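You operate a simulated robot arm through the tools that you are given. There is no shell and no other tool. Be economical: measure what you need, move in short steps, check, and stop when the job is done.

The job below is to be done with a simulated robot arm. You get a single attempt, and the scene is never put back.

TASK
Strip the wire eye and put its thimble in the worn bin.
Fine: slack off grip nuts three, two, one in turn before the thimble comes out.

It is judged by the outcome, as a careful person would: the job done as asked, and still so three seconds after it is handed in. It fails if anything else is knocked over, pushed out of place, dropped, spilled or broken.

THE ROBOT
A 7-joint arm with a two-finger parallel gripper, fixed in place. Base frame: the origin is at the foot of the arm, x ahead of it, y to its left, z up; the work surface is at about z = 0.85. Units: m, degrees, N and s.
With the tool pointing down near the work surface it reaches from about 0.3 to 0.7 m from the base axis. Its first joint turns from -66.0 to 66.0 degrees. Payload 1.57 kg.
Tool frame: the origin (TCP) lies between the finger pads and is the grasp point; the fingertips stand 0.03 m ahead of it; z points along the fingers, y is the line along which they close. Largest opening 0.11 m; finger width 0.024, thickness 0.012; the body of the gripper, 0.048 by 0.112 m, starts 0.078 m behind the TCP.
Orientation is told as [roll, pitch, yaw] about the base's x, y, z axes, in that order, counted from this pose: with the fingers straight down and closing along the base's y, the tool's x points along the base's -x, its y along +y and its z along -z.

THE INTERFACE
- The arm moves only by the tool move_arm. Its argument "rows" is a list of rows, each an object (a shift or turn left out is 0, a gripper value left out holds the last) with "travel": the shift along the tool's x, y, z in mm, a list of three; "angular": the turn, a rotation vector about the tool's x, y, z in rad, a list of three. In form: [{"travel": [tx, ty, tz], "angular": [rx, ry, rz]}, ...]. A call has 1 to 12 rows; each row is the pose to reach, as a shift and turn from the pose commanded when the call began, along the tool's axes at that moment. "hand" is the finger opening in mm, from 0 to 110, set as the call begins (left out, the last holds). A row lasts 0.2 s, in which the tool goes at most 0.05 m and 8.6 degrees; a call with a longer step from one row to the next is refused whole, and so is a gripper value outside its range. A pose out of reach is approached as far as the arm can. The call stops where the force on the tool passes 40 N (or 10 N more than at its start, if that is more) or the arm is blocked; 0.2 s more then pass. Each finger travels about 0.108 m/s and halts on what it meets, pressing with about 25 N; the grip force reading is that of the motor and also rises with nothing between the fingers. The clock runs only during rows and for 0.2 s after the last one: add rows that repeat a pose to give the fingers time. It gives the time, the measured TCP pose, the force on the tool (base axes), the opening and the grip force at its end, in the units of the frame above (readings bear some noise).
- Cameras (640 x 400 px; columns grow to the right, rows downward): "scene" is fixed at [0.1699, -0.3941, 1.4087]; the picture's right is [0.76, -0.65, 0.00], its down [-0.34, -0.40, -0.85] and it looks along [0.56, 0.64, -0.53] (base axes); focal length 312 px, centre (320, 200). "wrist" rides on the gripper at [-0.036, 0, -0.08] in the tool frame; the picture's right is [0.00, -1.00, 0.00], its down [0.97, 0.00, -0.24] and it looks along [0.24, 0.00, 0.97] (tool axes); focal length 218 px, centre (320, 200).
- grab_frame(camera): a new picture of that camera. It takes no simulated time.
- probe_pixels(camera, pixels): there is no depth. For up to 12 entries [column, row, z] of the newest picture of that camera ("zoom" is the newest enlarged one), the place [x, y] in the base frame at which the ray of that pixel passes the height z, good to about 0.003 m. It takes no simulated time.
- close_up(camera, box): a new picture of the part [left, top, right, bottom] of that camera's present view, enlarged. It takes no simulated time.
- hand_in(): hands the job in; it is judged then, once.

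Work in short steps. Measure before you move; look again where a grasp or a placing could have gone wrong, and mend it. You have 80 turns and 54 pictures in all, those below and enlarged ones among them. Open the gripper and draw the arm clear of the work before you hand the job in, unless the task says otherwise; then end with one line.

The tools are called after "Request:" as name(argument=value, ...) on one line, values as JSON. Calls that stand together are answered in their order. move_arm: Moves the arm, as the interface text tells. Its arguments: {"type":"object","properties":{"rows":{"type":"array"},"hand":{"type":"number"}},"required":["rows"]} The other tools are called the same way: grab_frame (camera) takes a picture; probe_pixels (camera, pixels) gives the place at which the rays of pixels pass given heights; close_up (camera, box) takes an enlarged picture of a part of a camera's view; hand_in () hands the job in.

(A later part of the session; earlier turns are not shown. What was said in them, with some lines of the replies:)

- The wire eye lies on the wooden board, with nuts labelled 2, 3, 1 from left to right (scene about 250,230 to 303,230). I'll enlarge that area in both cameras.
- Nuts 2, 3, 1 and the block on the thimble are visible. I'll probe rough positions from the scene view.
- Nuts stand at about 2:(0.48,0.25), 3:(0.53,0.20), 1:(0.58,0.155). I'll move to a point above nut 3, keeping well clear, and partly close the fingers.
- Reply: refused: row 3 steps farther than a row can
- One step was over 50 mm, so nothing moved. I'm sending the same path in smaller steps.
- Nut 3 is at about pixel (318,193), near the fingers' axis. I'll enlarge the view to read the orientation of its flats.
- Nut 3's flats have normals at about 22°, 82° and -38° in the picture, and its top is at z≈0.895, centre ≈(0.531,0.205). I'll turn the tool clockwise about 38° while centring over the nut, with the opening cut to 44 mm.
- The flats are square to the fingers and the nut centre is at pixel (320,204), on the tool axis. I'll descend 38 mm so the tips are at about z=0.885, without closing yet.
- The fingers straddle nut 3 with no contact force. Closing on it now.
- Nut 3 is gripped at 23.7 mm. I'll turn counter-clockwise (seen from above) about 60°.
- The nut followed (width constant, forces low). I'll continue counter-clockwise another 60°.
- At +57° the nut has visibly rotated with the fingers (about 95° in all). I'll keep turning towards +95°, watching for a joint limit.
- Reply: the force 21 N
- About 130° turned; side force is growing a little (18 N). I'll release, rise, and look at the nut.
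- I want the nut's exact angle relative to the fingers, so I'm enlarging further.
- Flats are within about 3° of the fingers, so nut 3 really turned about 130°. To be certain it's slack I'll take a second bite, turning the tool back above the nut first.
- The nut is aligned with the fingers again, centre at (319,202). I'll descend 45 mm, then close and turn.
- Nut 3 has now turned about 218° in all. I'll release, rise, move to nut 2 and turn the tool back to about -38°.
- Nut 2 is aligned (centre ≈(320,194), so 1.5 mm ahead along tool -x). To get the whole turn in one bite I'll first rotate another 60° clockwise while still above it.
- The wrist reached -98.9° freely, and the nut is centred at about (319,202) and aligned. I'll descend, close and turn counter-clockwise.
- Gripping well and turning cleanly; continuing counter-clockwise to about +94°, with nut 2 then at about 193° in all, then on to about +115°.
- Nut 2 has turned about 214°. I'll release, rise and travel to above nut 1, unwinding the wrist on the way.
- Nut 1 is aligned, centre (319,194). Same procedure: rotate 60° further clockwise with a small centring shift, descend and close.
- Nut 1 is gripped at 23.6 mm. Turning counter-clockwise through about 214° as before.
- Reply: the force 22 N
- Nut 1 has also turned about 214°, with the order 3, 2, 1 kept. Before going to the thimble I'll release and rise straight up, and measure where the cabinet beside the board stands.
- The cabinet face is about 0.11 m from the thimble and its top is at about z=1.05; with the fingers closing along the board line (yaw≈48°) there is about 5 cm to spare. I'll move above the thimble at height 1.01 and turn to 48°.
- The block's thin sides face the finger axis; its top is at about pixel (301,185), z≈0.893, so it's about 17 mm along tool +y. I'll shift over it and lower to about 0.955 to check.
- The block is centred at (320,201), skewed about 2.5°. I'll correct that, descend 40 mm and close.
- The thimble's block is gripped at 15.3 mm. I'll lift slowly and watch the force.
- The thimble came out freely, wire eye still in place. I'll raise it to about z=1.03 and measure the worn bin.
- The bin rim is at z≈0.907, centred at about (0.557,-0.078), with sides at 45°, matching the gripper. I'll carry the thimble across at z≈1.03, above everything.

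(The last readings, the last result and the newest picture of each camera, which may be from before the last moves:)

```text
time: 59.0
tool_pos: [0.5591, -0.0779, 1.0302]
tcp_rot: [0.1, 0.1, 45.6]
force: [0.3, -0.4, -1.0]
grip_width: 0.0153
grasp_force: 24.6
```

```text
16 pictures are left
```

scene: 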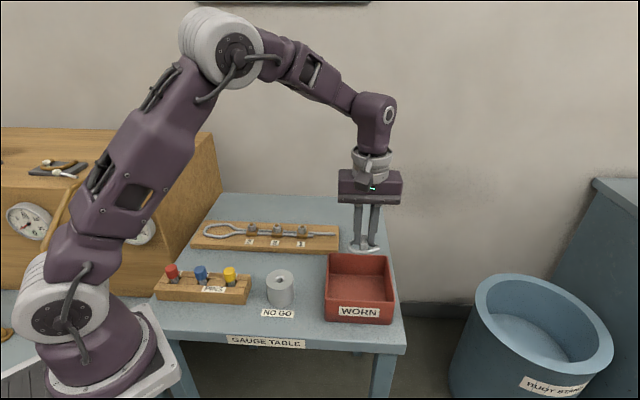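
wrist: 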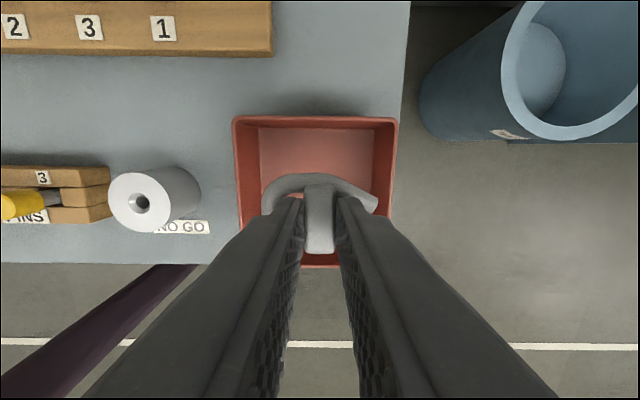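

Over the bin; rim in the picture spans columns 232–398 and rows 117–268, so I'm about 6 mm off centre. I'll shift (+6,+4) and lower so the thimble nears the floor.

Request:
move_arm(rows=[{"travel": [6, 4, 15]}, {"travel": [6, 4, 45]}, {"travel": [6, 4, 75]}, {"travel": [6, 4, 100]}, {"travel": [6, 4, 115]}, {"travel": [6, 4, 122]}, {"travel": [6, 4, 122]}])

Request:
close_up(camera="scene", box=[290, 200, 420, 330])

```text
time: 60.6
tool_pos: [0.551, -0.0797, 0.9071]
tcp_rot: [0.0, 0.1, 45.6]
force: [0.6, 0.2, -0.7]
grip_width: 0.0153
grasp_force: 25.1
```

```text
3.08 times, centred on (355, 265) of scene
```

zoom: 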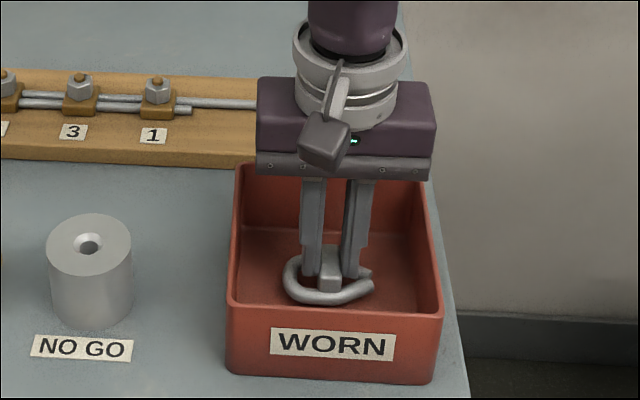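

The thimble is inside the bin, just above the floor. I'll lower in small steps until it touches.

Request:
move_arm(rows=[{"travel": [0, 0, 2]}, {"travel": [0, 0, 4]}, {"travel": [0, 0, 5]}, {"travel": [0, 0, 5]}])

```text
time: 61.6
tool_pos: [0.5514, -0.0794, 0.9031]
tcp_rot: [0.0, 0.0, 45.7]
force: [0.9, -0.2, -0.7]
grip_width: 0.0149
grasp_force: 25.2
```

No contact yet; going a little further.

Request:
move_arm(rows=[{"travel": [0, 0, 1]}, {"travel": [0, 0, 2]}, {"travel": [0, 0, 3]}, {"travel": [0, 0, 4]}, {"travel": [0, 0, 4]}])

```text
time: 62.8
tool_pos: [0.5518, -0.0798, 0.8979]
tcp_rot: [-0.1, 0.0, 45.8]
force: [-1.2, 0.7, -1.6]
grip_width: 0.0151
grasp_force: 24.9
```

Still no contact force; a few more millimetres.

Request:
move_arm(rows=[{"travel": [0, 0, 1]}, {"travel": [0, 0, 2]}, {"travel": [0, 0, 3]}, {"travel": [0, 0, 4]}, {"travel": [0, 0, 4]}])

Request:
close_up(camera="scene", box=[310, 240, 410, 330])

```text
time: 64.0
tool_pos: [0.5504, -0.0784, 0.8964]
tcp_rot: [-0.1, 0.0, 45.7]
force: [0.7, 1.4, 17.3]
grip_width: 0.0154
grasp_force: 24.9
```

```text
4.44 times, centred on (360, 285) of scene
```

zoom: 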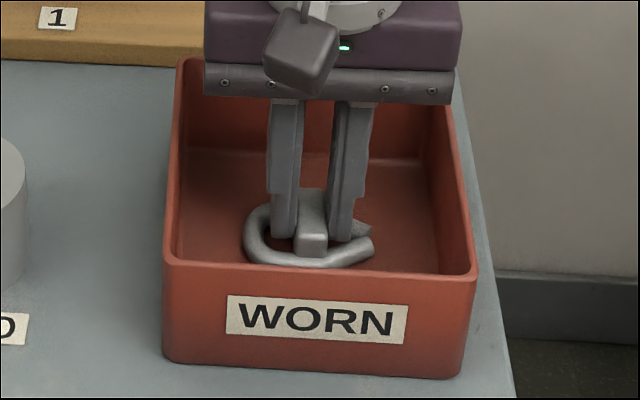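

It touches the floor (17 N upward). I'll back off 2 mm to relieve the pressure, open to 40 mm, then rise straight out.

Request:
move_arm(rows=[{"travel": [0, 0, -2]}, {"travel": [0, 0, -2]}])

Request:
move_arm(rows=[{"travel": [0, 0, 0]}, {"travel": [0, 0, 0]}, {"travel": [0, 0, -15]}, {"travel": [0, 0, -50]}, {"travel": [0, 0, -95]}, {"travel": [0, 0, -140]}, {"travel": [0, 0, -170]}, {"travel": [0, 0, -170]}], hand=40)

Request:
grab_frame(camera="scene")

Request:
grab_frame(camera="wrist")

```text
time: 64.6
tool_pos: [0.5496, -0.0793, 0.8986]
tcp_rot: [0.1, 0.0, 45.7]
force: [-0.1, 0.7, -1.5]
grip_width: 0.0152
grasp_force: 24.8
```

```text
time: 66.4
tool_pos: [0.5505, -0.0805, 1.0683]
tcp_rot: [0.0, 0.0, 45.7]
force: [0.0, 0.5, -0.1]
grip_width: 0.0398
grasp_force: 0.1
```

```text
13 pictures are left
```

scene: 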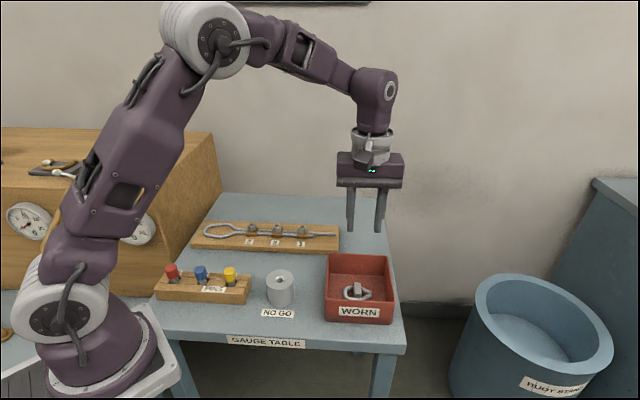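

```text
12 pictures are left
```

wrist: 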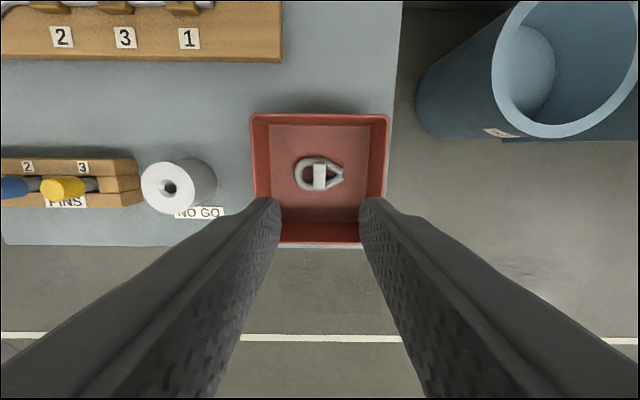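

The thimble lies flat in the worn bin at (320,176), the gripper is open and clear, and nothing else has moved. Handing in.

Request:
hand_in()

```text
The job is handed in.
```

I slacked off grip nuts 3, 2 and 1 in that order (each turned about 215° counter-clockwise), then lifted the thimble out and set it in the worn bin; nothing else looked disturbed in the last pictures.
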